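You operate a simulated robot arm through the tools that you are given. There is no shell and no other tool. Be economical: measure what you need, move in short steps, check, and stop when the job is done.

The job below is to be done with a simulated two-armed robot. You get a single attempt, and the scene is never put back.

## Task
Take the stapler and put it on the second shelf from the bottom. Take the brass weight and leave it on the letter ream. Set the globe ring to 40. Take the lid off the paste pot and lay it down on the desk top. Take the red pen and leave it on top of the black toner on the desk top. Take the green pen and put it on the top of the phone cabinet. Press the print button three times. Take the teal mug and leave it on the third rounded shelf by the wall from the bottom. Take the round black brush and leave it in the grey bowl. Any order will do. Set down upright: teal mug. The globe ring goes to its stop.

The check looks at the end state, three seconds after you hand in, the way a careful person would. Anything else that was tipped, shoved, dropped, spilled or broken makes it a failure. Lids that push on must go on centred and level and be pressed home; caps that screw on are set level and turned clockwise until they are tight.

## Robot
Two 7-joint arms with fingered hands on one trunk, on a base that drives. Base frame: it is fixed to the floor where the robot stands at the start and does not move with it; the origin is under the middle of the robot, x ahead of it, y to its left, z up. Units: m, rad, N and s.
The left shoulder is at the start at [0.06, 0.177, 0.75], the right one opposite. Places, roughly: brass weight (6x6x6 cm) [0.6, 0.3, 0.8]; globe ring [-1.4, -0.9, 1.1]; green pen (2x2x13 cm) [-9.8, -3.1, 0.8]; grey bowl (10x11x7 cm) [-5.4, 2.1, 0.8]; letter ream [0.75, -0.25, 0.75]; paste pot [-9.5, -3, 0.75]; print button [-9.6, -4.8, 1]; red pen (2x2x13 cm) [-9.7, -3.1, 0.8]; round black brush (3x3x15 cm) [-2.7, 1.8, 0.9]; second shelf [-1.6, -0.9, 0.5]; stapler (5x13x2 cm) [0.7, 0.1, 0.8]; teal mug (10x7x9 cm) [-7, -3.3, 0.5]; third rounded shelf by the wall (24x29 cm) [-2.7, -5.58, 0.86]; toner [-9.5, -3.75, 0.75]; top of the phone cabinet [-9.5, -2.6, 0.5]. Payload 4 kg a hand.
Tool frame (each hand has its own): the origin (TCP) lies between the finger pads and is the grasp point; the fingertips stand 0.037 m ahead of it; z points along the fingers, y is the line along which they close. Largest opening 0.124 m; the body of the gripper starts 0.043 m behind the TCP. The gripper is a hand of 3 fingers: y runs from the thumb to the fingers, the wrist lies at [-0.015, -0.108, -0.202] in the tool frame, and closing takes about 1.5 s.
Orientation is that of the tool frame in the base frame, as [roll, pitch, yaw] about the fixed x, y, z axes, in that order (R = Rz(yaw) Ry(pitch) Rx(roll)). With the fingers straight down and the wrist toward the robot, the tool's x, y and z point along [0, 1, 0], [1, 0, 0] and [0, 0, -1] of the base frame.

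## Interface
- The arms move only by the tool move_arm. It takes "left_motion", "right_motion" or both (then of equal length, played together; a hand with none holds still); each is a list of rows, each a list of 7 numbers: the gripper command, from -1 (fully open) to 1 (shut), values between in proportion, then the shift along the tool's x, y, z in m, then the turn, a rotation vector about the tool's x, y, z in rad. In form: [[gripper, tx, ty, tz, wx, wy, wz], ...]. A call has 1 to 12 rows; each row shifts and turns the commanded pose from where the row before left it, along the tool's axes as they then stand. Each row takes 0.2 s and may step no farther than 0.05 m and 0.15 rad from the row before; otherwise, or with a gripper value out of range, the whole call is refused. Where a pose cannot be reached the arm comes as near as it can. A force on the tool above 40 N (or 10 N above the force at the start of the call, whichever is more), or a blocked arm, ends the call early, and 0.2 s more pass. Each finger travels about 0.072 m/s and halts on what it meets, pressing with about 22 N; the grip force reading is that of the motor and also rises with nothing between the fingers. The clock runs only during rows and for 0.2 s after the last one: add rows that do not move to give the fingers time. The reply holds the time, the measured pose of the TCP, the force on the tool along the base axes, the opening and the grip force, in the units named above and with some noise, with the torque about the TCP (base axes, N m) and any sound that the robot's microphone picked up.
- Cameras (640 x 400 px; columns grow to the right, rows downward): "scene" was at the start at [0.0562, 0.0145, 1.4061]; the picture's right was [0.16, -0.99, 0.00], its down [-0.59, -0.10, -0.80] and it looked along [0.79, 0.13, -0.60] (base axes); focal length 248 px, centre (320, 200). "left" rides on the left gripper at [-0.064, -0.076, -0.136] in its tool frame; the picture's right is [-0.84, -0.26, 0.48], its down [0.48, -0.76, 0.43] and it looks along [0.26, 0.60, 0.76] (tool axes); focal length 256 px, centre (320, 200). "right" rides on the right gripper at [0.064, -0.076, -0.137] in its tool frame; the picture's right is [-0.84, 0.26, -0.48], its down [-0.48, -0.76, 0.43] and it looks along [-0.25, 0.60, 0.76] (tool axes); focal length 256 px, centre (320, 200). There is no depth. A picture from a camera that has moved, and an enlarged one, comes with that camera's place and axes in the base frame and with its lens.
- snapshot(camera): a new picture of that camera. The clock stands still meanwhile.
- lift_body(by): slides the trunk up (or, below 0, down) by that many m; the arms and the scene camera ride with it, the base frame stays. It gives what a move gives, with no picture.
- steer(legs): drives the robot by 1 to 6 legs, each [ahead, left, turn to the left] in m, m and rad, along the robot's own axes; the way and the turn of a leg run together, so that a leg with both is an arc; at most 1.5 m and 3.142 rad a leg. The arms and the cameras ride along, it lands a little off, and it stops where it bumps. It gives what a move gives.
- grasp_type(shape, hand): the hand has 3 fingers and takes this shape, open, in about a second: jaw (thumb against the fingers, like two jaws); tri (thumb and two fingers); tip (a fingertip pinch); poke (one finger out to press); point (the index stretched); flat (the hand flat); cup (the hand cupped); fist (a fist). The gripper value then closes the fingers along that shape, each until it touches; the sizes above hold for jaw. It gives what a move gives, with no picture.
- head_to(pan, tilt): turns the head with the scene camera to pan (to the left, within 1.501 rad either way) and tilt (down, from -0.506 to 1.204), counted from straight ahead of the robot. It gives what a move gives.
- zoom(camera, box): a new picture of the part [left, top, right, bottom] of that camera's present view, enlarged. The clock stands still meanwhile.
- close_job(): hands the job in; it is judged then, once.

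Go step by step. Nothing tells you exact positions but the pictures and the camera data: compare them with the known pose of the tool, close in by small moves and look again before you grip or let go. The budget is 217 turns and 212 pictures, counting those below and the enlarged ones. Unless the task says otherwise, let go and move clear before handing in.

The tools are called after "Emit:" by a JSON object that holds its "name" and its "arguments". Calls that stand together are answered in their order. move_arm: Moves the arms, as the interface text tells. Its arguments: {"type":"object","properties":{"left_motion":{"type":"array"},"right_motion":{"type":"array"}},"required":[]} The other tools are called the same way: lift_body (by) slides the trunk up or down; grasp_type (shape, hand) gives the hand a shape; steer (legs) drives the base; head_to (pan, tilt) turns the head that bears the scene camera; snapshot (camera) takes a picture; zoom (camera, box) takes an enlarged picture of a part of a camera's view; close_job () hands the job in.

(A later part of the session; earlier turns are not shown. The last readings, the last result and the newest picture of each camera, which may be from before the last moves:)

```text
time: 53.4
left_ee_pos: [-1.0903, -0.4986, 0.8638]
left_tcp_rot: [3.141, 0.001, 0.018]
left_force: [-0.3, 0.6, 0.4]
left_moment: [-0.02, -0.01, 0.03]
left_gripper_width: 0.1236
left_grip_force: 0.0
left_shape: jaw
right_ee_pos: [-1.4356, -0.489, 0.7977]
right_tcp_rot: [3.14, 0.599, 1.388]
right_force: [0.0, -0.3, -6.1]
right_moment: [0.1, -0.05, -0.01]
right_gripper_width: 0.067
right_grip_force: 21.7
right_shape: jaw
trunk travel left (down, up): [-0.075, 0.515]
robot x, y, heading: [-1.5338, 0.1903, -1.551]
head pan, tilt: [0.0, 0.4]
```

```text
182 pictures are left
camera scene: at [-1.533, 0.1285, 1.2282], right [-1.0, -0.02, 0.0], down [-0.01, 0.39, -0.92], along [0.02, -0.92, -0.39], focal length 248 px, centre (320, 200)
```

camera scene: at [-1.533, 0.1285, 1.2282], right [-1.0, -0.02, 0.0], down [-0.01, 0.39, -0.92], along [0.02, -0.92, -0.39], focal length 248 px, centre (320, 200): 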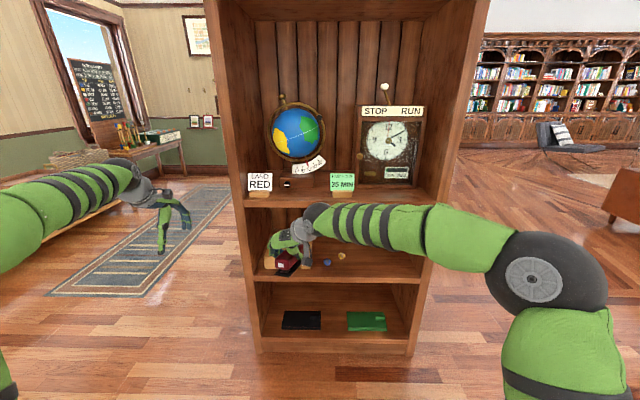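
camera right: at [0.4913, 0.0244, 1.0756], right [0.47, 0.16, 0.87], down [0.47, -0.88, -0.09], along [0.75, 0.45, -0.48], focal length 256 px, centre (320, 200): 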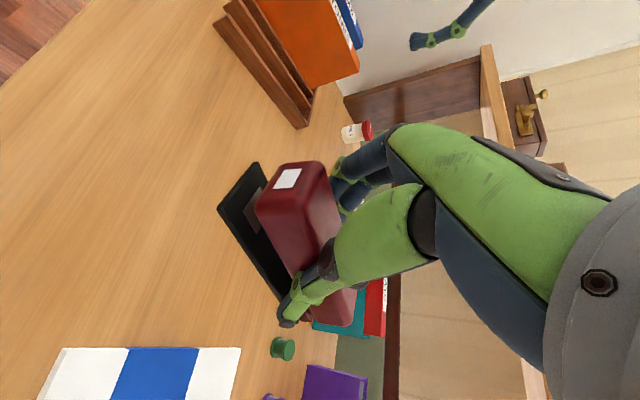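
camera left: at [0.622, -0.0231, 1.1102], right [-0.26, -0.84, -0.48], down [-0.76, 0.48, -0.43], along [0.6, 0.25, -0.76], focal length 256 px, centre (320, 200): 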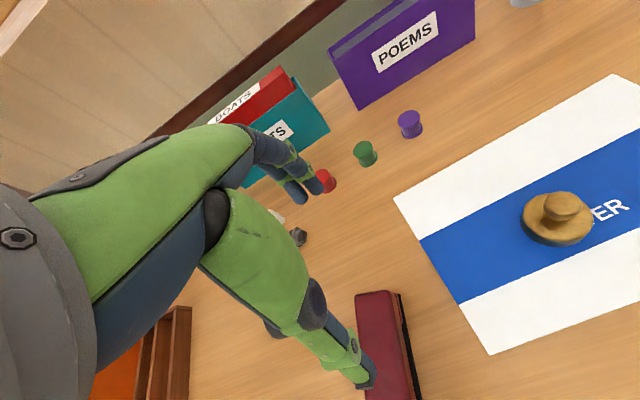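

The bookcase is right ahead: second shelf at z of about 0.485, third at about 0.85, with free space around x = -1.78. I'll lower the right hand outside, pull the left hand back, then look.

Emit:
{"name": "move_arm", "arguments": {"right_motion": [[1, 0.0194, -0.0164, 0.0338, 0, 0, 0], [1, 0.0194, -0.0164, 0.0338, 0, 0, 0], [1, 0.0194, -0.0164, 0.0338, 0, 0, 0], [1, 0.0194, -0.0164, 0.0338, 0, 0, 0], [1, 0.0194, -0.0164, 0.0338, 0, 0, 0], [1, 0.0194, -0.0164, 0.0338, 0, 0, 0], [1, 0, 0, 0, 0, 0, 0]], "left_motion": [[-1, 0, -0.04, -0.02, 0, 0, 0], [-1, 0, -0.04, -0.02, 0, 0, 0], [-1, 0, -0.04, -0.02, 0, 0, 0], [-1, 0, -0.04, -0.02, 0, 0, 0], [-1, 0, -0.04, -0.02, 0, 0, 0], [-1, 0, 0, -0.02, 0, 0, 0], [-1, 0, 0, 0, 0, 0, 0]]}}

Emit:
{"name": "snapshot", "arguments": {"camera": "scene"}}

```text
time: 55.0
left_ee_pos: [-1.0933, -0.2989, 0.9837]
left_tcp_rot: [-3.141, -0.001, 0.02]
left_force: [0.4, -0.1, -0.3]
left_moment: [-0.01, -0.01, 0.0]
left_gripper_width: 0.1238
left_grip_force: 0.0
left_shape: jaw
right_ee_pos: [-1.5345, -0.4875, 0.5619]
right_tcp_rot: [-3.141, 0.599, 1.391]
right_force: [-0.6, 0.0, -6.2]
right_moment: [0.14, -0.04, 0.0]
right_gripper_width: 0.0668
right_grip_force: 21.9
right_shape: jaw
trunk travel left (down, up): [-0.075, 0.515]
robot x, y, heading: [-1.5327, 0.1903, -1.55]
head pan, tilt: [0.0, 0.4]
```

```text
181 pictures are left
camera scene: at [-1.5332, 0.1284, 1.2283], right [-1.0, -0.02, 0.0], down [-0.01, 0.39, -0.92], along [0.02, -0.92, -0.39], focal length 248 px, centre (320, 200)
```

scene: 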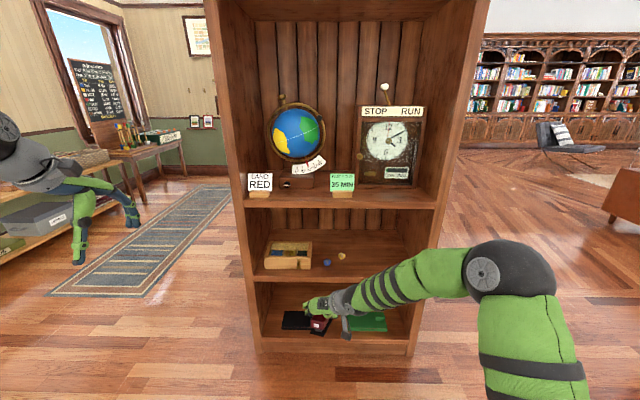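

I'll close in 0.15 m, then move the hand sideways to x of about -1.78 just outside the shelf.

Emit:
{"name": "steer", "arguments": {"legs": [[0.13, 0, 0]]}}

Emit:
{"name": "move_arm", "arguments": {"right_motion": [[1, -0.0088, -0.0397, 0.006, 0, 0, 0], [1, -0.0088, -0.0397, 0.006, 0, 0, 0], [1, -0.0088, -0.0397, 0.006, 0, 0, 0], [1, -0.0088, -0.0397, 0.006, 0, 0, 0], [1, -0.0088, -0.0397, 0.006, 0, 0, 0], [1, -0.0088, -0.0397, 0.006, 0, 0, 0], [1, 0, 0, 0, 0, 0, 0]]}}

Emit:
{"name": "snapshot", "arguments": {"camera": "scene"}}

Emit:
{"name": "snapshot", "arguments": {"camera": "right"}}

```text
time: 56.3
left_ee_pos: [-1.092, -0.4275, 0.9843]
left_tcp_rot: [3.139, -0.001, 0.019]
left_force: [0.1, 0.0, 0.6]
left_moment: [-0.01, 0.02, -0.01]
left_gripper_width: 0.1237
left_grip_force: 0.0
left_shape: jaw
right_ee_pos: [-1.5315, -0.6142, 0.5639]
right_tcp_rot: [-3.142, 0.599, 1.389]
right_force: [0.1, 0.3, -6.7]
right_moment: [0.13, -0.02, -0.01]
right_gripper_width: 0.0667
right_grip_force: 21.5
right_shape: jaw
trunk travel left (down, up): [-0.075, 0.515]
robot x, y, heading: [-1.5293, 0.064, -1.555]
head pan, tilt: [0.0, 0.4]
```

```text
time: 57.9
left_ee_pos: [-1.0919, -0.4259, 0.9836]
left_tcp_rot: [3.142, 0.001, 0.02]
left_force: [0.1, -0.2, -0.4]
left_moment: [-0.01, -0.04, 0.03]
left_gripper_width: 0.1238
left_grip_force: 0.0
left_shape: jaw
right_ee_pos: [-1.7794, -0.6331, 0.5616]
right_tcp_rot: [3.141, 0.599, 1.389]
right_force: [0.3, 0.7, -5.8]
right_moment: [0.1, -0.03, -0.05]
right_gripper_width: 0.0669
right_grip_force: 22.0
right_shape: jaw
trunk travel left (down, up): [-0.075, 0.515]
robot x, y, heading: [-1.5321, 0.0628, -1.553]
head pan, tilt: [0.0, 0.4]
```

```text
180 pictures are left
camera scene: at [-1.531, 0.0017, 1.2283], right [-1.0, -0.02, 0.0], down [-0.01, 0.39, -0.92], along [0.02, -0.92, -0.39], focal length 248 px, centre (320, 200)
```

scene: 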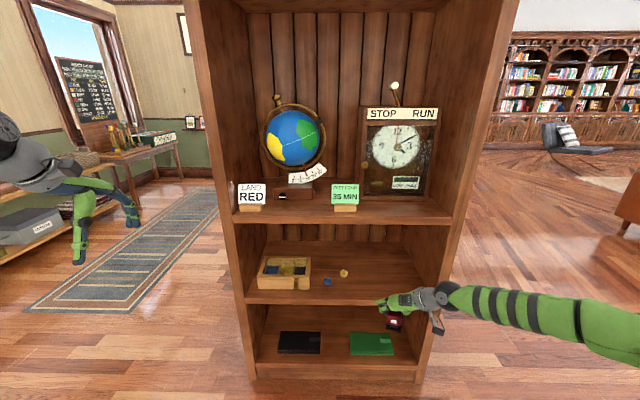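

```text
179 pictures are left
camera right: at [-1.8294, -0.4934, 0.6397], right [0.18, -0.46, 0.87], down [-0.86, -0.5, -0.09], along [0.47, -0.74, -0.49], focal length 256 px, centre (320, 200)
```

right: 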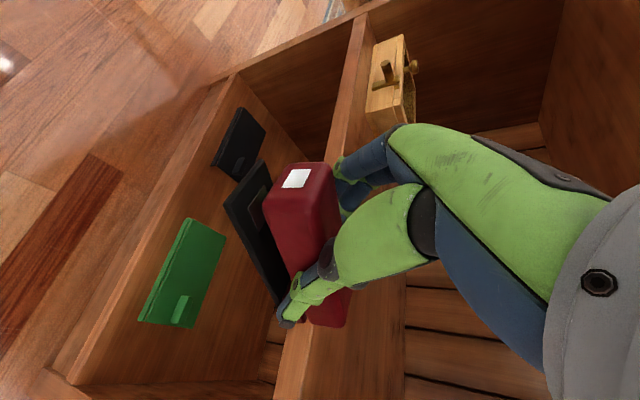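

The forearm comes in from the right and would hit the side panel. I'll turn the hand so the wrist trails toward the robot and the stapler lies along the shelf; first a closer look at the shelf.

Emit:
{"name": "move_arm", "arguments": {"right_motion": [[1, -0.02, 0, -0.02, 0, 0, 0], [1, -0.02, 0, -0.02, 0, 0, 0], [1, -0.02, 0, -0.02, 0, 0, 0], [1, -0.02, 0, -0.02, 0, 0, 0], [1, -0.02, 0, -0.02, 0, 0, 0], [1, 0, 0, 0, 0, 0, 0]]}}

Emit:
{"name": "zoom", "arguments": {"camera": "scene", "box": [220, 180, 460, 330]}}

```text
time: 59.3
left_ee_pos: [-1.0912, -0.4272, 0.9844]
left_tcp_rot: [3.141, 0.0, 0.018]
left_force: [0.3, 0.5, 0.4]
left_moment: [0.01, 0.0, -0.01]
left_gripper_width: 0.1238
left_grip_force: 0.0
left_shape: jaw
right_ee_pos: [-1.7824, -0.658, 0.7004]
right_tcp_rot: [-3.141, 0.599, 1.39]
right_force: [0.1, 0.2, -5.3]
right_moment: [0.12, -0.01, 0.0]
right_gripper_width: 0.0671
right_grip_force: 21.8
right_shape: jaw
trunk travel left (down, up): [-0.075, 0.515]
robot x, y, heading: [-1.5334, 0.0679, -1.552]
head pan, tilt: [0.0, 0.4]
```

```text
2.67 times, centred on (340, 255) of scene
camera zoom: at [-1.5308, 0.0017, 1.2283], right [-1.0, -0.02, 0.0], down [-0.01, 0.39, -0.92], along [0.02, -0.92, -0.39], focal length 662 px, centre (267, 53)
```

zoom: 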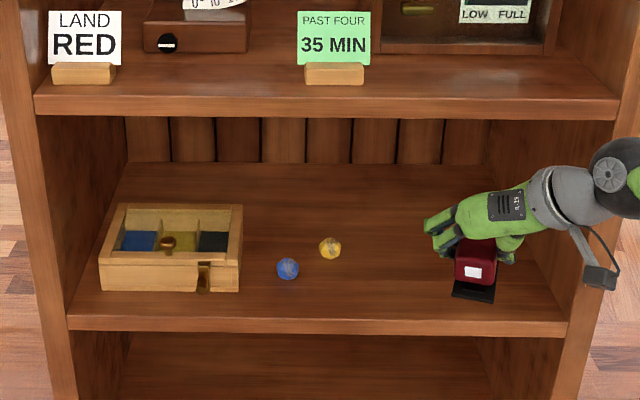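

Shelf edge at y = -0.745, and two marbles at about (-1.55, -0.84) and (-1.62, -0.89) must stay untouched. I'm backing out a little and rotating the hand by -1.39 rad about vertical.

Emit:
{"name": "move_arm", "arguments": {"right_motion": [[1, 0.04, -0.009, -0.0272, 0, 0, 0], [1, 0.04, -0.009, -0.0272, 0, 0, 0], [1, 0, 0, 0, 0.0784, 0, 0.1148], [1, 0, 0, 0, 0.0784, 0, 0.1148], [1, 0, 0, 0, 0.0784, 0, 0.1148], [1, 0, 0, 0, 0.0784, 0, 0.1148], [1, 0, 0, 0, 0.0784, 0, 0.1148], [1, 0, 0, 0, 0.0784, 0, 0.1148], [1, 0, 0, 0, 0.0784, 0, 0.1148], [1, 0, 0, 0, 0.0784, 0, 0.1148], [1, 0, 0, 0, 0.0784, 0, 0.1148], [1, 0, 0, 0, 0.0784, 0, 0.1148]]}}

Emit:
{"name": "snapshot", "arguments": {"camera": "scene"}}

```text
time: 61.9
left_ee_pos: [-1.0909, -0.4267, 0.984]
left_tcp_rot: [3.14, 0.002, 0.019]
left_force: [0.2, 0.2, 0.8]
left_moment: [0.0, 0.0, 0.02]
left_gripper_width: 0.1239
left_grip_force: 0.0
left_shape: jaw
right_ee_pos: [-1.7805, -0.5619, 0.6916]
right_tcp_rot: [-3.133, 0.597, 0.054]
right_force: [1.0, 0.0, -6.2]
right_moment: [-0.06, -0.08, 0.0]
right_gripper_width: 0.0663
right_grip_force: 21.5
right_shape: jaw
right hand out of reach, approached as far as the arm can: row 6, 7
trunk travel left (down, up): [-0.075, 0.515]
robot x, y, heading: [-1.5303, 0.0683, -1.549]
head pan, tilt: [0.0, 0.4]
```

```text
177 pictures are left
camera scene: at [-1.5308, 0.0019, 1.2283], right [-1.0, -0.02, 0.0], down [-0.01, 0.39, -0.92], along [0.02, -0.92, -0.39], focal length 248 px, centre (320, 200)
```

scene: 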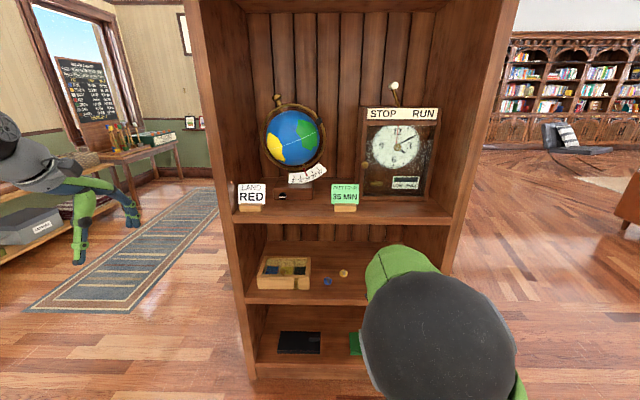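

The hand is now turned with the wrist behind it. Lowering to entry height in front of the shelf.

Emit:
{"name": "move_arm", "arguments": {"right_motion": [[1, 0.0182, 0.0132, 0.0339, 0, 0, 0], [1, 0.0182, 0.0132, 0.0339, 0, 0, 0], [1, 0.0182, 0.0132, 0.0339, 0, 0, 0], [1, 0, 0, 0, 0, 0, 0]]}}

Emit:
{"name": "snapshot", "arguments": {"camera": "right"}}

Emit:
{"name": "snapshot", "arguments": {"camera": "left"}}

```text
time: 62.9
left_ee_pos: [-1.0924, -0.4266, 0.9823]
left_tcp_rot: [-3.141, 0.0, 0.021]
left_force: [-0.1, 0.6, 0.0]
left_moment: [0.02, 0.01, 0.02]
left_gripper_width: 0.1238
left_grip_force: 0.1
left_shape: jaw
right_ee_pos: [-1.7918, -0.5997, 0.5738]
right_tcp_rot: [-3.128, 0.598, 0.062]
right_force: [-0.1, 0.2, -5.9]
right_moment: [-0.01, -0.1, -0.01]
right_gripper_width: 0.0666
right_grip_force: 21.6
right_shape: jaw
trunk travel left (down, up): [-0.075, 0.515]
robot x, y, heading: [-1.5314, 0.0665, -1.547]
head pan, tilt: [0.0, 0.4]
```

```text
176 pictures are left
camera right: at [-1.664, -0.5188, 0.6537], right [-0.4, -0.29, 0.87], down [-0.68, 0.72, -0.08], along [-0.61, -0.63, -0.49], focal length 256 px, centre (320, 200)
```

right: 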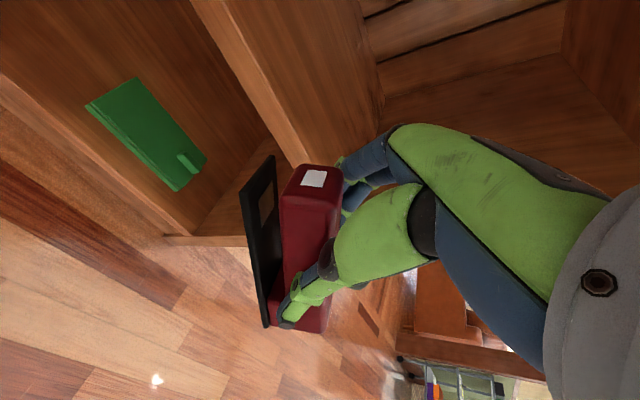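

```text
175 pictures are left
camera left: at [-1.1568, -0.352, 1.1197], right [-0.84, 0.24, -0.48], down [0.47, 0.77, -0.43], along [0.27, -0.59, -0.76], focal length 256 px, centre (320, 200)
```

left: 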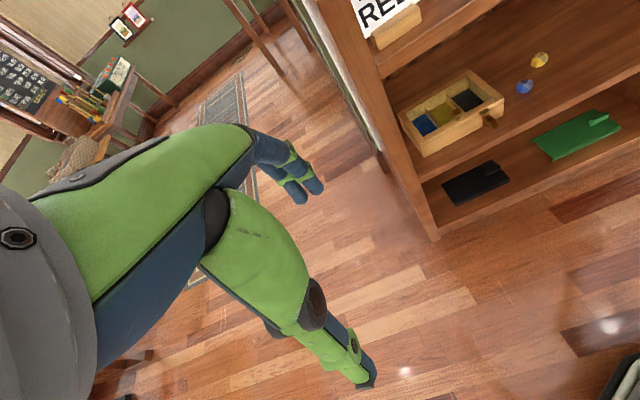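

The stapler is level with the base about 4 cm above the shelf height. Moving forward into the shelf.

Emit:
{"name": "move_arm", "arguments": {"right_motion": [[1, -0.0013, 0.04, 0.0019, 0, 0, 0], [1, -0.0013, 0.04, 0.0019, 0, 0, 0], [1, -0.0013, 0.04, 0.0019, 0, 0, 0], [1, -0.0013, 0.04, 0.0019, 0, 0, 0], [1, -0.0013, 0.04, 0.0019, 0, 0, 0], [1, -0.0013, 0.04, 0.0019, 0, 0, 0], [1, 0, 0, 0, 0, 0, 0]]}}

Emit:
{"name": "snapshot", "arguments": {"camera": "right"}}

Emit:
{"name": "snapshot", "arguments": {"camera": "scene"}}

```text
time: 64.5
left_ee_pos: [-1.091, -0.4259, 0.9839]
left_tcp_rot: [3.14, -0.001, 0.018]
left_force: [0.8, 0.1, -0.7]
left_moment: [-0.03, 0.02, -0.01]
left_gripper_width: 0.1238
left_grip_force: 0.1
left_shape: jaw
right_ee_pos: [-1.7907, -0.8425, 0.5679]
right_tcp_rot: [-3.129, 0.602, 0.06]
right_force: [-1.4, 4.8, 10.5]
right_moment: [0.38, 0.3, -0.06]
right_gripper_width: 0.0517
right_grip_force: 21.9
right_shape: jaw
trunk travel left (down, up): [-0.075, 0.515]
robot x, y, heading: [-1.5319, 0.0631, -1.55]
head pan, tilt: [0.0, 0.4]
```

```text
174 pictures are left
camera right: at [-1.6645, -0.7614, 0.6477], right [-0.4, -0.29, 0.87], down [-0.68, 0.73, -0.08], along [-0.61, -0.63, -0.49], focal length 256 px, centre (320, 200)
```

right: 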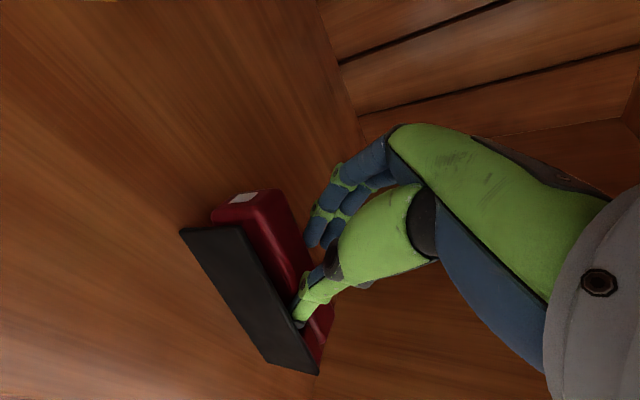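

```text
173 pictures are left
camera scene: at [-1.5305, 0.003, 1.2284], right [-1.0, -0.02, 0.0], down [-0.01, 0.39, -0.92], along [0.02, -0.92, -0.39], focal length 248 px, centre (320, 200)
```

scene: 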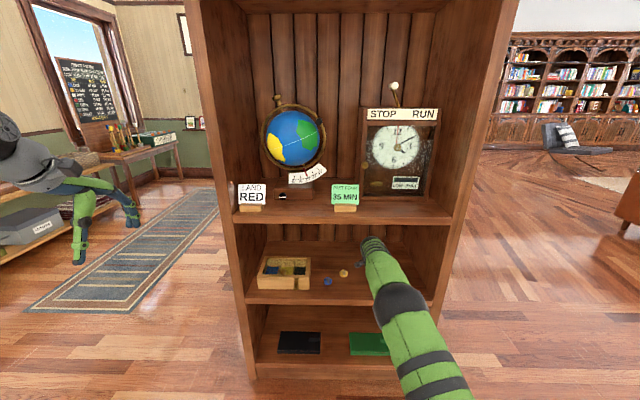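

The stapler's base caught the shelf edge and rolled in the fingers, so it hangs lower than I took it to. I'll lift slightly and back out to inspect and correct it.

Emit:
{"name": "move_arm", "arguments": {"right_motion": [[1, -0.007, 0, -0.0104, 0, 0, 0], [1, -0.007, 0, -0.0104, 0, 0, 0], [1, 0, -0.03, 0, 0, 0, 0], [1, -0.003, -0.04, -0.004, 0, 0, 0], [1, -0.003, -0.04, -0.004, 0, 0, 0], [1, -0.003, -0.04, -0.004, 0, 0, 0], [1, -0.01, -0.04, -0.015, 0, 0, 0], [1, -0.01, -0.04, -0.015, 0, 0, 0], [1, 0, 0, 0, 0, 0, 0]]}}

Emit:
{"name": "snapshot", "arguments": {"camera": "right"}}

Emit:
{"name": "snapshot", "arguments": {"camera": "scene"}}

```text
time: 66.5
left_ee_pos: [-1.0915, -0.4266, 0.9847]
left_tcp_rot: [-3.141, -0.001, 0.018]
left_force: [0.4, -0.2, 0.0]
left_moment: [-0.01, 0.0, 0.0]
left_gripper_width: 0.1237
left_grip_force: 0.0
left_shape: jaw
right_ee_pos: [-1.8019, -0.6118, 0.6493]
right_tcp_rot: [-3.131, 0.601, 0.059]
right_force: [0.5, 0.8, 1.1]
right_moment: [-0.03, 0.01, -0.01]
right_gripper_width: 0.0446
right_grip_force: 21.7
right_shape: jaw
trunk travel left (down, up): [-0.075, 0.515]
robot x, y, heading: [-1.5324, 0.066, -1.555]
head pan, tilt: [0.0, 0.4]
```

```text
172 pictures are left
camera right: at [-1.6751, -0.5304, 0.7283], right [-0.41, -0.29, 0.87], down [-0.68, 0.72, -0.08], along [-0.61, -0.63, -0.49], focal length 256 px, centre (320, 200)
```

right: 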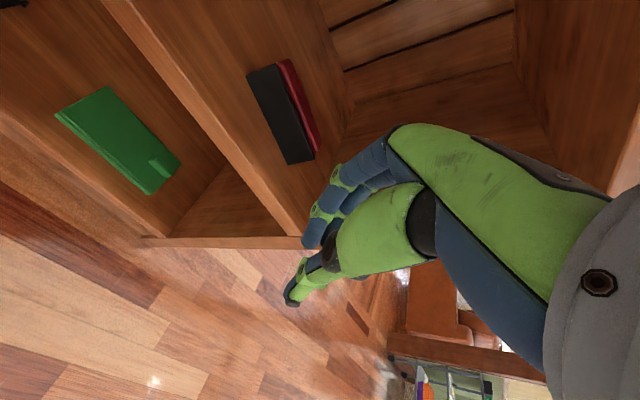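

```text
171 pictures are left
camera scene: at [-1.5306, 0.0022, 1.2283], right [-1.0, -0.02, 0.0], down [-0.01, 0.39, -0.92], along [0.02, -0.92, -0.39], focal length 248 px, centre (320, 200)
```

scene: 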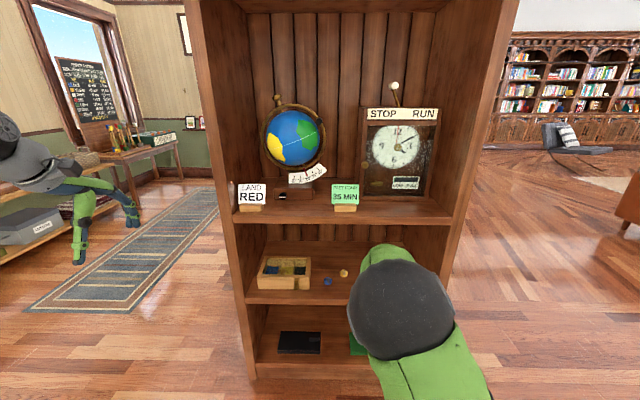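

The stapler slipped out and lies on its side on the second shelf at about (-1.80, -0.85), base toward me. I'll regrip it across base and top, then roll it back onto its base; first I turn the hand to match it.

Emit:
{"name": "move_arm", "arguments": {"right_motion": [[-1, 0, 0, 0, 0.0565, 0, 0.0825], [-1, 0, 0, 0, 0.0565, 0, 0.0825], [-1, 0, 0, 0, 0.0565, 0, 0.0825], [-1, 0, 0, 0, 0, -0.1, 0], [-1, 0, 0, 0, 0, -0.1, 0], [-1, 0, 0, 0, 0, 0, 0], [-1, 0, 0, 0, 0, 0, 0]]}}

Emit:
{"name": "snapshot", "arguments": {"camera": "right"}}

```text
time: 68.1
left_ee_pos: [-1.0925, -0.4255, 0.9833]
left_tcp_rot: [3.141, 0.001, 0.019]
left_force: [0.7, 0.0, 0.3]
left_moment: [-0.01, -0.01, -0.02]
left_gripper_width: 0.1238
left_grip_force: 0.1
left_shape: jaw
right_ee_pos: [-1.8029, -0.6121, 0.6474]
right_tcp_rot: [-3.13, 0.804, -0.239]
right_force: [0.1, -0.1, 0.2]
right_moment: [0.02, -0.01, 0.03]
right_gripper_width: 0.124
right_grip_force: 0.1
right_shape: jaw
trunk travel left (down, up): [-0.075, 0.515]
robot x, y, heading: [-1.5336, 0.0645, -1.554]
head pan, tilt: [0.0, 0.4]
```

```text
170 pictures are left
camera right: at [-1.6444, -0.5739, 0.6986], right [-0.29, -0.2, 0.94], down [-0.44, 0.89, 0.05], along [-0.85, -0.4, -0.35], focal length 256 px, centre (320, 200)
```

right: 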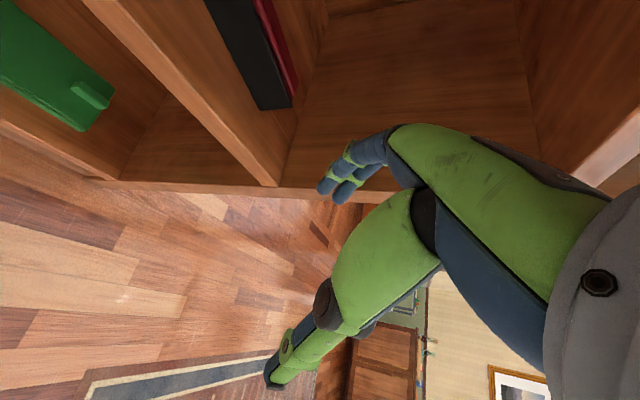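

Alignment matches the stapler's axis. Moving in above it.

Emit:
{"name": "move_arm", "arguments": {"right_motion": [[-1, 0.0144, 0.0386, -0.0007, 0, 0, 0], [-1, 0.0144, 0.0386, -0.0007, 0, 0, 0], [-1, 0.0144, 0.0386, -0.0007, 0, 0, 0], [-1, 0.0144, 0.0386, -0.0007, 0, 0, 0], [-1, 0.0144, 0.0386, -0.0007, 0, 0, 0], [-1, 0.0144, 0.0386, -0.0007, 0, 0, 0], [-1, 0, 0, 0, 0, 0, 0]]}}

Emit:
{"name": "snapshot", "arguments": {"camera": "right"}}

Emit:
{"name": "snapshot", "arguments": {"camera": "scene"}}

```text
time: 69.7
left_ee_pos: [-1.092, -0.4272, 0.9839]
left_tcp_rot: [3.14, 0.0, 0.019]
left_force: [0.8, -0.3, -0.4]
left_moment: [0.03, 0.01, 0.01]
left_gripper_width: 0.1235
left_grip_force: 0.1
left_shape: jaw
right_ee_pos: [-1.8012, -0.8317, 0.5819]
right_tcp_rot: [-3.129, 0.802, -0.239]
right_force: [0.4, 0.0, 1.3]
right_moment: [-0.02, 0.0, 0.03]
right_gripper_width: 0.1236
right_grip_force: 0.0
right_shape: jaw
right hand out of reach, approached as far as the arm can: row 6
trunk travel left (down, up): [-0.075, 0.515]
robot x, y, heading: [-1.532, 0.0605, -1.551]
head pan, tilt: [0.0, 0.4]
```

```text
169 pictures are left
camera right: at [-1.6431, -0.7951, 0.6327], right [-0.29, -0.2, 0.93], down [-0.44, 0.9, 0.05], along [-0.85, -0.4, -0.35], focal length 256 px, centre (320, 200)
```

right: 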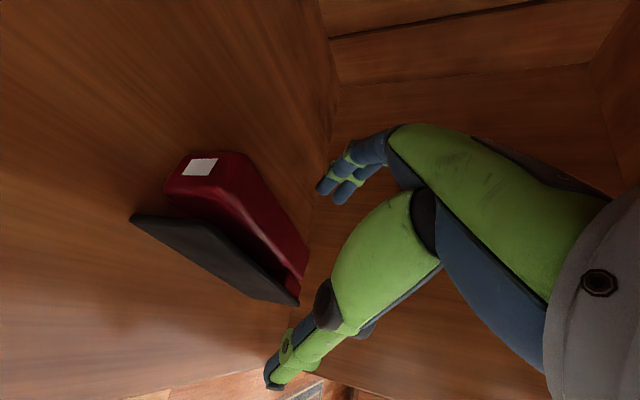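

```text
168 pictures are left
camera scene: at [-1.5306, 0.0021, 1.2283], right [-1.0, -0.02, 0.0], down [-0.01, 0.39, -0.92], along [0.02, -0.92, -0.39], focal length 248 px, centre (320, 200)
```

scene: 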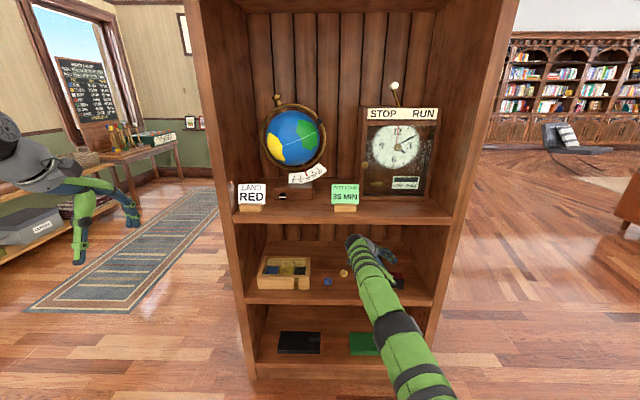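

I'm at the reach limit, so I'll pull the arm back a bit and drive 8 cm closer.

Emit:
{"name": "move_arm", "arguments": {"right_motion": [[-1, 0, -0.03, 0, 0, 0, 0], [-1, 0, -0.03, 0, 0, 0, 0], [-1, 0, 0, 0, 0, 0, 0]]}}

Emit:
{"name": "steer", "arguments": {"legs": [[0.08, 0, 0]]}}

```text
time: 70.5
left_ee_pos: [-1.0907, -0.4259, 0.9843]
left_tcp_rot: [-3.142, 0.001, 0.019]
left_force: [0.3, 0.2, -0.1]
left_moment: [-0.01, -0.01, -0.01]
left_gripper_width: 0.1236
left_grip_force: 0.1
left_shape: jaw
right_ee_pos: [-1.7835, -0.7735, 0.5843]
right_tcp_rot: [-3.129, 0.803, -0.237]
right_force: [-0.3, -1.1, 0.2]
right_moment: [0.02, 0.01, 0.02]
right_gripper_width: 0.1237
right_grip_force: 0.1
right_shape: jaw
trunk travel left (down, up): [-0.075, 0.515]
robot x, y, heading: [-1.5298, 0.0633, -1.548]
head pan, tilt: [0.0, 0.4]
```

```text
time: 71.5
left_ee_pos: [-1.0899, -0.5068, 0.9846]
left_tcp_rot: [3.141, 0.001, 0.016]
left_force: [0.6, -0.8, 1.0]
left_moment: [-0.01, -0.04, 0.01]
left_gripper_width: 0.1239
left_grip_force: 0.0
left_shape: jaw
right_ee_pos: [-1.7844, -0.8525, 0.5835]
right_tcp_rot: [-3.128, 0.803, -0.238]
right_force: [0.5, 0.4, 0.5]
right_moment: [0.0, -0.02, -0.04]
right_gripper_width: 0.1238
right_grip_force: 0.1
right_shape: jaw
trunk travel left (down, up): [-0.075, 0.515]
robot x, y, heading: [-1.5301, -0.0134, -1.552]
head pan, tilt: [0.0, 0.4]
```

Lowering over the stapler.

Emit:
{"name": "move_arm", "arguments": {"right_motion": [[-1, 0.0076, 0.001, 0.013, 0, 0, 0], [-1, 0.0076, 0.001, 0.013, 0, 0, 0], [-1, 0.0076, 0.001, 0.013, 0, 0, 0], [-1, 0, 0, 0, 0, 0, 0]]}}

Emit:
{"name": "snapshot", "arguments": {"camera": "right"}}

```text
time: 72.5
left_ee_pos: [-1.0905, -0.5052, 0.9844]
left_tcp_rot: [3.14, 0.0, 0.021]
left_force: [0.3, 0.4, 0.0]
left_moment: [0.03, 0.0, 0.03]
left_gripper_width: 0.1236
left_grip_force: 0.0
left_shape: jaw
right_ee_pos: [-1.7947, -0.8547, 0.5455]
right_tcp_rot: [-3.131, 0.802, -0.238]
right_force: [5.9, 1.3, 14.4]
right_moment: [0.67, -0.3, -0.25]
right_gripper_width: 0.124
right_grip_force: 0.0
right_shape: jaw
trunk travel left (down, up): [-0.075, 0.515]
robot x, y, heading: [-1.5292, -0.0154, -1.555]
head pan, tilt: [0.0, 0.4]
```

```text
167 pictures are left
camera right: at [-1.6372, -0.8171, 0.5943], right [-0.29, -0.2, 0.94], down [-0.44, 0.89, 0.05], along [-0.85, -0.4, -0.35], focal length 256 px, centre (320, 200)
```

right: 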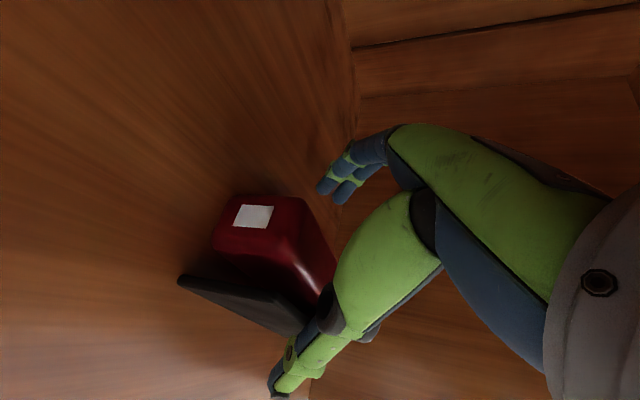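

The thumb is bearing on the base plate. I'll rise, shift about 14 mm toward the robot, and lower again.

Emit:
{"name": "move_arm", "arguments": {"right_motion": [[-1, -0.0108, 0, -0.0105, 0, 0, 0], [-1, 0, -0.014, 0, 0, 0, 0], [-1, 0.0072, 0, 0.007, 0, 0, 0], [-1, 0.005, 0, 0.005, 0, 0, 0], [-1, 0, 0, 0, 0, 0, 0]]}}

Emit:
{"name": "snapshot", "arguments": {"camera": "right"}}

```text
time: 73.7
left_ee_pos: [-1.0912, -0.5073, 0.9838]
left_tcp_rot: [-3.141, -0.001, 0.017]
left_force: [-0.6, -0.3, -0.5]
left_moment: [0.02, 0.02, 0.0]
left_gripper_width: 0.1236
left_grip_force: 0.1
left_shape: jaw
right_ee_pos: [-1.7943, -0.8391, 0.5382]
right_tcp_rot: [-3.127, 0.799, -0.237]
right_force: [-0.5, 0.0, -0.4]
right_moment: [0.02, 0.01, 0.01]
right_gripper_width: 0.1239
right_grip_force: 0.0
right_shape: jaw
trunk travel left (down, up): [-0.075, 0.515]
robot x, y, heading: [-1.529, -0.0182, -1.554]
head pan, tilt: [0.0, 0.4]
```

```text
166 pictures are left
camera right: at [-1.6362, -0.8021, 0.5893], right [-0.29, -0.2, 0.93], down [-0.44, 0.9, 0.05], along [-0.85, -0.4, -0.35], focal length 256 px, centre (320, 200)
```

right: 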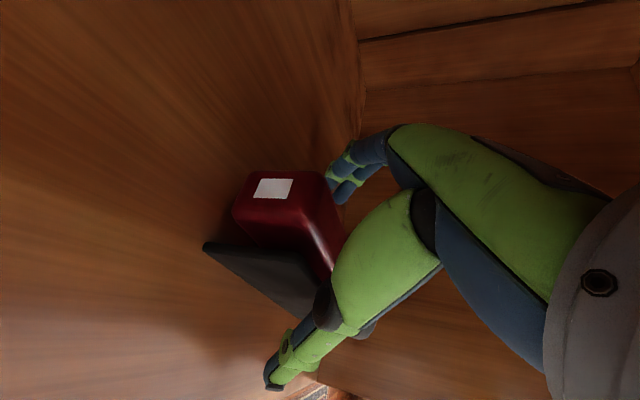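

Clear on both sides. Closing.

Emit:
{"name": "move_arm", "arguments": {"right_motion": [[-0.3, 0, 0, 0, 0, 0, 0], [0.2, 0, 0, 0, 0, 0, 0], [0.5, 0, 0, 0, 0, 0, 0], [1, 0, 0, 0, 0, 0, 0], [1, 0, 0, 0, 0, 0, 0], [1, 0, 0, 0, 0, 0, 0], [1, 0, 0, 0, 0, 0, 0]]}}

Emit:
{"name": "snapshot", "arguments": {"camera": "right"}}

```text
time: 75.3
left_ee_pos: [-1.0907, -0.5076, 0.9833]
left_tcp_rot: [3.14, 0.001, 0.016]
left_force: [0.6, 0.3, 0.1]
left_moment: [0.03, -0.01, -0.05]
left_gripper_width: 0.1236
left_grip_force: 0.1
left_shape: jaw
right_ee_pos: [-1.7938, -0.8396, 0.5385]
right_tcp_rot: [-3.13, 0.801, -0.24]
right_force: [1.0, -0.2, 0.0]
right_moment: [-0.25, 0.1, 0.12]
right_gripper_width: 0.0546
right_grip_force: 22.1
right_shape: jaw
trunk travel left (down, up): [-0.075, 0.515]
robot x, y, heading: [-1.5304, -0.0171, -1.547]
head pan, tilt: [0.0, 0.4]
```

```text
165 pictures are left
camera right: at [-1.6361, -0.8022, 0.5894], right [-0.29, -0.2, 0.93], down [-0.44, 0.9, 0.05], along [-0.85, -0.4, -0.35], focal length 256 px, centre (320, 200)
```

right: 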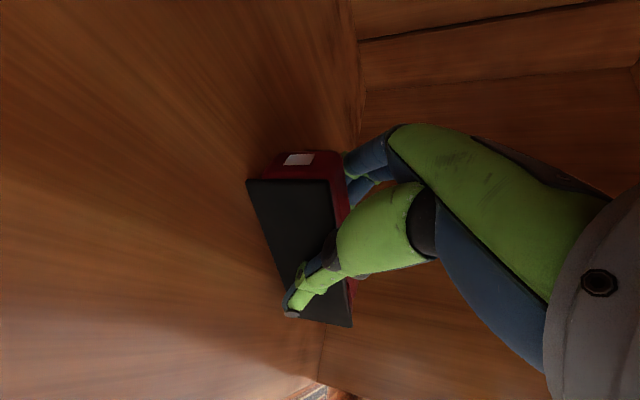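

It is gripped across base and top. I'm lifting 4.5 cm and rolling it 60 degrees so the base turns downward.

Emit:
{"name": "move_arm", "arguments": {"right_motion": [[1, -0.0161, 0, -0.0157, 0, 0, 0], [1, -0.0161, 0, -0.0157, 0, 0, 0], [1, 0, 0, 0, -0.0913, 0, 0.0939], [1, 0, 0, 0, -0.0913, 0, 0.0939], [1, 0, 0, 0, -0.0913, 0, 0.0939], [1, 0, 0, 0, -0.0913, 0, 0.0939], [1, 0, 0, 0, -0.0913, 0, 0.0939], [1, 0, 0, 0, -0.0913, 0, 0.0939], [1, 0, 0, 0, -0.0913, 0, 0.0939], [1, 0, 0, 0, -0.0913, 0, 0.0939], [1, 0, 0, 0, 0, 0, 0]]}}

Emit:
{"name": "snapshot", "arguments": {"camera": "right"}}

Emit:
{"name": "snapshot", "arguments": {"camera": "scene"}}

```text
time: 77.7
left_ee_pos: [-1.0917, -0.5069, 0.985]
left_tcp_rot: [-3.139, 0.0, 0.019]
left_force: [0.5, 1.0, -0.4]
left_moment: [0.01, -0.01, 0.02]
left_gripper_width: 0.1235
left_grip_force: 0.0
left_shape: jaw
right_ee_pos: [-1.7932, -0.8402, 0.5833]
right_tcp_rot: [1.959, 0.375, -0.973]
right_force: [-0.1, 0.0, -5.7]
right_moment: [0.02, -0.12, 0.0]
right_gripper_width: 0.0529
right_grip_force: 22.7
right_shape: jaw
trunk travel left (down, up): [-0.075, 0.515]
robot x, y, heading: [-1.53, -0.0145, -1.549]
head pan, tilt: [0.0, 0.4]
```

```text
164 pictures are left
camera right: at [-1.633, -0.7974, 0.5432], right [-0.06, 0.71, 0.7], down [-0.53, 0.57, -0.63], along [-0.85, -0.41, 0.34], focal length 256 px, centre (320, 200)
```

right: 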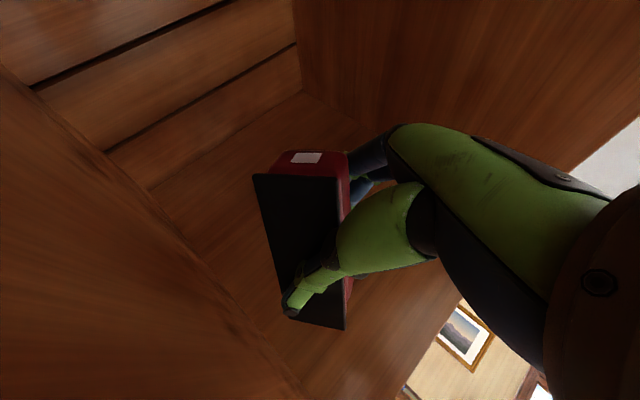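

```text
163 pictures are left
camera scene: at [-1.5293, -0.0787, 1.2283], right [-1.0, -0.02, 0.0], down [-0.01, 0.39, -0.92], along [0.02, -0.92, -0.39], focal length 248 px, centre (320, 200)
```

scene: 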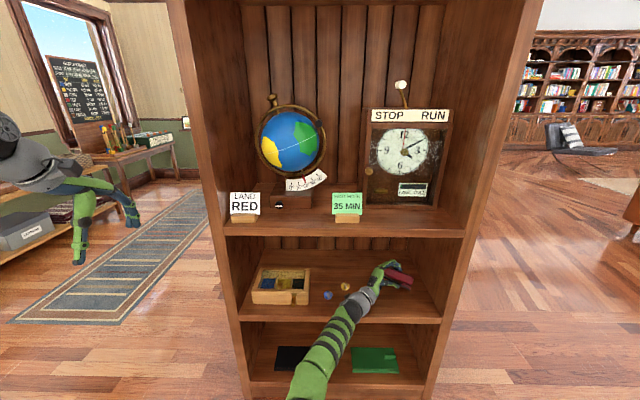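

The roll worked; it is nearly upright. I'm lowering until the base edge touches the shelf.

Emit:
{"name": "move_arm", "arguments": {"right_motion": [[1, 0.0055, -0.0129, 0.0053, 0, 0, 0], [1, 0.0055, -0.0129, 0.0053, 0, 0, 0], [1, 0.0026, -0.006, 0.0025, 0, 0, 0], [1, 0.0018, -0.0043, 0.0018, 0, 0, 0], [1, 0, 0, 0, 0, 0, 0]]}}

Emit:
{"name": "zoom", "arguments": {"camera": "scene", "box": [320, 230, 440, 330]}}

```text
time: 78.5
left_ee_pos: [-1.0911, -0.5062, 0.9844]
left_tcp_rot: [3.141, 0.001, 0.018]
left_force: [0.2, 0.3, 0.8]
left_moment: [-0.03, -0.03, -0.04]
left_gripper_width: 0.1238
left_grip_force: 0.0
left_shape: jaw
right_ee_pos: [-1.7925, -0.8397, 0.5592]
right_tcp_rot: [1.949, 0.356, -0.98]
right_force: [-0.9, 0.6, 15.1]
right_moment: [1.2, -3.78, 0.23]
right_gripper_width: 0.0532
right_grip_force: 22.2
right_shape: jaw
trunk travel left (down, up): [-0.075, 0.515]
robot x, y, heading: [-1.5298, -0.0137, -1.557]
head pan, tilt: [0.0, 0.4]
stopped in row 4 (right hand): the force on the tool passed its limit (the readings are from after the stop); the commanded pose is now the measured one
```

```text
4.00 times, centred on (380, 280) of scene
camera zoom: at [-1.5293, -0.0767, 1.2285], right [-1.0, -0.02, 0.0], down [-0.01, 0.39, -0.92], along [0.02, -0.92, -0.39], focal length 993 px, centre (80, -120)
```

zoom: 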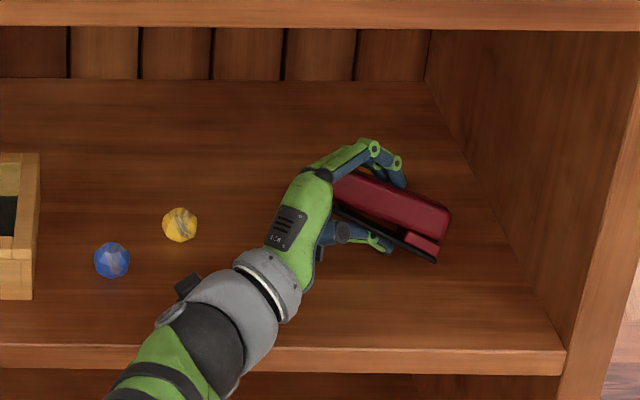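

The wrist is touching the shelf edge, not the stapler. I'll rise slightly, pull 3.5 cm toward me and ease the roll back by 8 degrees, then lower again.

Emit:
{"name": "move_arm", "arguments": {"right_motion": [[1, -0.0055, 0.0129, -0.0053, 0, 0, 0], [1, -0.0135, -0.0087, -0.0071, 0, 0, 0], [1, -0.0135, -0.0087, -0.0071, 0, 0, 0], [1, 0, 0, 0, 0.0976, 0, -0.1004], [1, 0, 0, 0, 0, 0, 0]]}}

```text
time: 79.8
left_ee_pos: [-1.0917, -0.508, 0.9835]
left_tcp_rot: [-3.139, 0.0, 0.018]
left_force: [0.0, -0.5, 0.6]
left_moment: [-0.01, 0.0, 0.05]
left_gripper_width: 0.1237
left_grip_force: 0.0
left_shape: jaw
right_ee_pos: [-1.7938, -0.8062, 0.5683]
right_tcp_rot: [2.068, 0.455, -0.932]
right_force: [0.1, -0.2, -5.9]
right_moment: [0.04, -0.12, -0.02]
right_gripper_width: 0.0534
right_grip_force: 22.3
right_shape: jaw
trunk travel left (down, up): [-0.075, 0.515]
robot x, y, heading: [-1.5313, -0.0149, -1.557]
head pan, tilt: [0.0, 0.4]
```

Emit:
{"name": "move_arm", "arguments": {"right_motion": [[1, 0.0044, -0.0079, 0.0043, 0, 0, 0], [1, 0.0035, -0.0063, 0.0034, 0, 0, 0], [1, 0.0018, -0.0032, 0.0017, 0, 0, 0], [1, 0.0018, -0.0032, 0.0017, 0, 0, 0], [1, 0, 0, 0, 0, 0, 0]]}}

Emit:
{"name": "snapshot", "arguments": {"camera": "right"}}

Emit:
{"name": "zoom", "arguments": {"camera": "scene", "box": [320, 230, 440, 330]}}

```text
time: 81.0
left_ee_pos: [-1.0902, -0.5063, 0.9844]
left_tcp_rot: [3.141, 0.001, 0.016]
left_force: [-0.2, 0.3, -1.2]
left_moment: [0.03, 0.01, -0.01]
left_gripper_width: 0.1234
left_grip_force: 0.0
left_shape: jaw
right_ee_pos: [-1.7917, -0.8057, 0.5454]
right_tcp_rot: [2.063, 0.45, -0.931]
right_force: [11.3, -7.1, 14.0]
right_moment: [-0.1, -0.26, 0.15]
right_gripper_width: 0.0534
right_grip_force: 21.8
right_shape: jaw
trunk travel left (down, up): [-0.075, 0.515]
robot x, y, heading: [-1.5318, -0.0138, -1.555]
head pan, tilt: [0.0, 0.4]
```

```text
161 pictures are left
camera right: at [-1.63, -0.7581, 0.5168], right [-0.09, 0.63, 0.77], down [-0.51, 0.64, -0.58], along [-0.86, -0.44, 0.26], focal length 256 px, centre (320, 200)
```

right: 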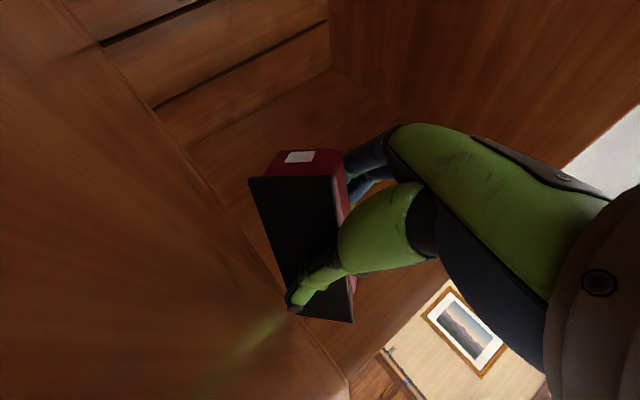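

```text
4.00 times, centred on (380, 280) of scene
camera zoom: at [-1.5284, -0.0774, 1.2285], right [-1.0, -0.02, 0.0], down [-0.01, 0.39, -0.92], along [0.02, -0.92, -0.39], focal length 993 px, centre (80, -120)
```

zoom: 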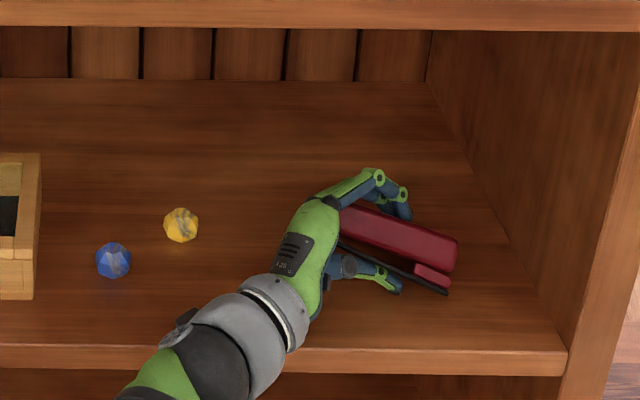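

The edge is on the shelf. Opening partly so it settles onto its base, then looking.

Emit:
{"name": "move_arm", "arguments": {"right_motion": [[0.6, 0, 0, 0, 0, 0, 0], [0.3, 0, 0, 0, 0, 0, 0], [0.1, 0, 0, 0, 0, 0, 0], [0.0, 0, 0, 0, 0, 0, 0]]}}

Emit:
{"name": "snapshot", "arguments": {"camera": "right"}}

Emit:
{"name": "zoom", "arguments": {"camera": "scene", "box": [320, 230, 440, 330]}}

```text
time: 82.0
left_ee_pos: [-1.0912, -0.5055, 0.9831]
left_tcp_rot: [3.14, 0.001, 0.019]
left_force: [-0.2, 0.4, 0.1]
left_moment: [-0.02, 0.02, 0.0]
left_gripper_width: 0.1236
left_grip_force: 0.1
left_shape: jaw
right_ee_pos: [-1.7931, -0.804, 0.5455]
right_tcp_rot: [2.064, 0.451, -0.936]
right_force: [7.0, -5.0, 24.2]
right_moment: [0.38, -1.39, 0.0]
right_gripper_width: 0.0581
right_grip_force: 0.1
right_shape: jaw
trunk travel left (down, up): [-0.075, 0.515]
robot x, y, heading: [-1.5304, -0.0204, -1.552]
head pan, tilt: [0.0, 0.4]
```

```text
159 pictures are left
camera right: at [-1.6333, -0.7572, 0.5168], right [-0.08, 0.63, 0.77], down [-0.5, 0.64, -0.58], along [-0.86, -0.44, 0.26], focal length 256 px, centre (320, 200)
```

right: 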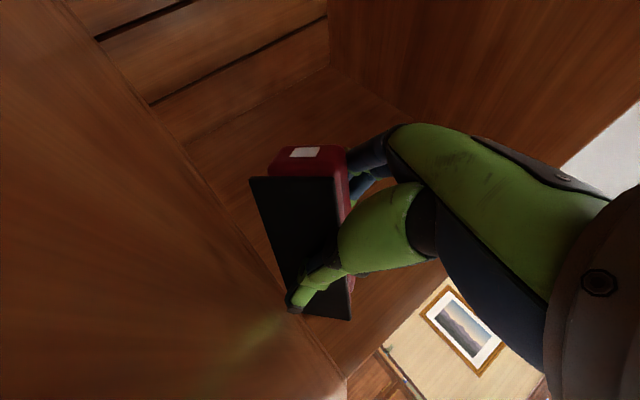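

```text
4.00 times, centred on (380, 280) of scene
camera zoom: at [-1.5287, -0.0764, 1.2285], right [-1.0, -0.02, 0.0], down [-0.01, 0.39, -0.92], along [0.02, -0.92, -0.39], focal length 993 px, centre (80, -120)
```

zoom: 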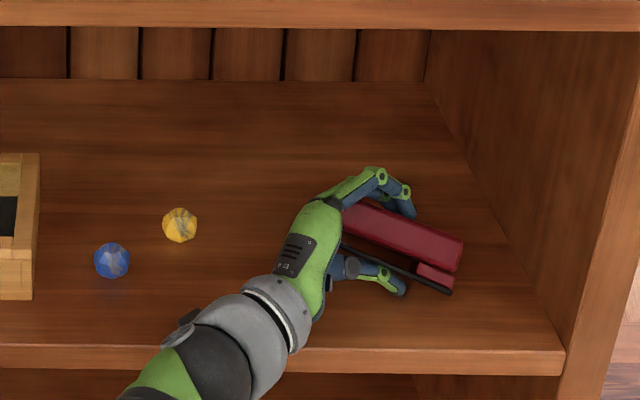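

The thumb is against the shelf under the base. I'll draw the hand back toward me so the thumb slides out of the wedge and the stapler drops onto its base.

Emit:
{"name": "move_arm", "arguments": {"right_motion": [[-0.2, -0.0017, 0.0032, -0.0017, 0, 0, 0], [-0.2, -0.0109, -0.0089, -0.0053, 0, 0, 0], [-0.2, -0.0109, -0.0089, -0.0053, 0, 0, 0], [-0.2, 0, 0, 0, 0, 0, 0]]}}

Emit:
{"name": "zoom", "arguments": {"camera": "scene", "box": [320, 230, 440, 330]}}

Emit:
{"name": "snapshot", "arguments": {"camera": "right"}}

```text
time: 83.0
left_ee_pos: [-1.0909, -0.507, 0.9846]
left_tcp_rot: [-3.141, 0.0, 0.017]
left_force: [-0.5, -0.8, 0.7]
left_moment: [0.0, -0.04, 0.03]
left_gripper_width: 0.1237
left_grip_force: 0.0
left_shape: jaw
right_ee_pos: [-1.7949, -0.7746, 0.5491]
right_tcp_rot: [2.066, 0.452, -0.933]
right_force: [-2.1, -7.3, 10.3]
right_moment: [-0.27, 0.51, 0.3]
right_gripper_width: 0.0669
right_grip_force: 0.0
right_shape: jaw
trunk travel left (down, up): [-0.075, 0.515]
robot x, y, heading: [-1.5301, -0.0164, -1.555]
head pan, tilt: [0.0, 0.4]
```

```text
4.00 times, centred on (380, 280) of scene
camera zoom: at [-1.5292, -0.0776, 1.2283], right [-1.0, -0.02, 0.0], down [-0.01, 0.39, -0.92], along [0.02, -0.92, -0.39], focal length 993 px, centre (80, -120)
```

zoom: 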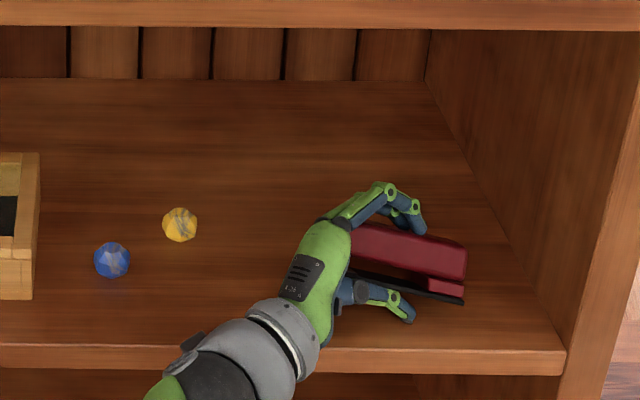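

```text
156 pictures are left
camera right: at [-1.6336, -0.7278, 0.5198], right [-0.09, 0.62, 0.78], down [-0.5, 0.64, -0.58], along [-0.86, -0.44, 0.26], focal length 256 px, centre (320, 200)
```

right: 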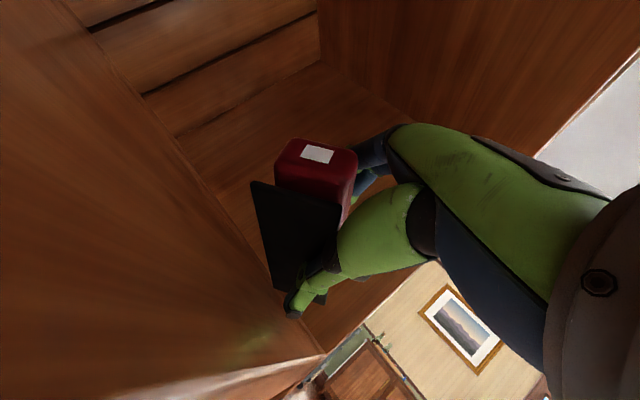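

It is settling toward upright. Opening more and drawing back further.

Emit:
{"name": "move_arm", "arguments": {"right_motion": [[-0.6, -0.0017, 0.0032, -0.0017, 0, 0, 0], [-1, -0.0109, -0.0089, -0.0053, 0, 0, 0], [-1, -0.0109, -0.0089, -0.0053, 0, 0, 0], [-1, 0, 0, 0, 0, 0, 0]]}}

Emit:
{"name": "zoom", "arguments": {"camera": "scene", "box": [320, 230, 440, 330]}}

Emit:
{"name": "snapshot", "arguments": {"camera": "right"}}

```text
time: 84.0
left_ee_pos: [-1.0912, -0.507, 0.9838]
left_tcp_rot: [3.141, 0.0, 0.019]
left_force: [-0.5, -0.3, 0.2]
left_moment: [0.0, 0.01, 0.01]
left_gripper_width: 0.124
left_grip_force: 0.1
left_shape: jaw
right_ee_pos: [-1.7929, -0.7441, 0.5493]
right_tcp_rot: [2.069, 0.454, -0.932]
right_force: [-0.4, -0.1, -0.8]
right_moment: [-0.01, 0.01, 0.06]
right_gripper_width: 0.1236
right_grip_force: 0.0
right_shape: jaw
trunk travel left (down, up): [-0.075, 0.515]
robot x, y, heading: [-1.5325, -0.0182, -1.555]
head pan, tilt: [0.0, 0.4]
```

```text
4.00 times, centred on (380, 280) of scene
camera zoom: at [-1.5294, -0.0779, 1.228], right [-1.0, -0.02, 0.0], down [-0.01, 0.39, -0.92], along [0.02, -0.92, -0.39], focal length 993 px, centre (80, -120)
```

zoom: 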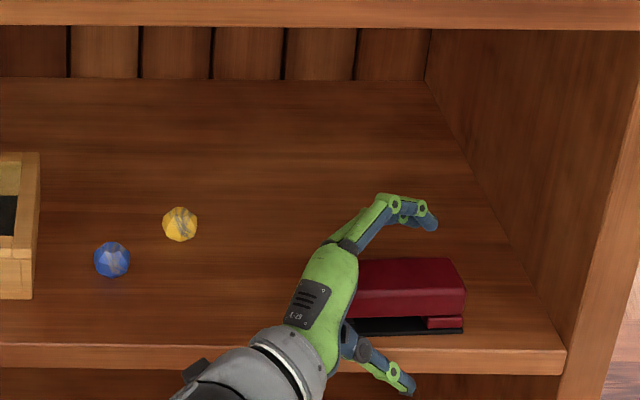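

```text
154 pictures are left
camera right: at [-1.6324, -0.6974, 0.5211], right [-0.09, 0.62, 0.78], down [-0.5, 0.65, -0.57], along [-0.86, -0.44, 0.26], focal length 256 px, centre (320, 200)
```

right: 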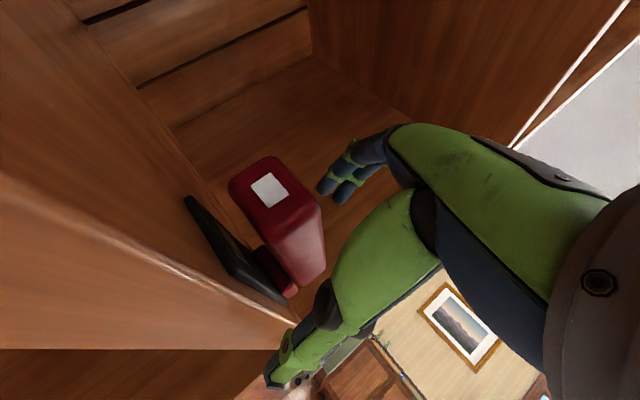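

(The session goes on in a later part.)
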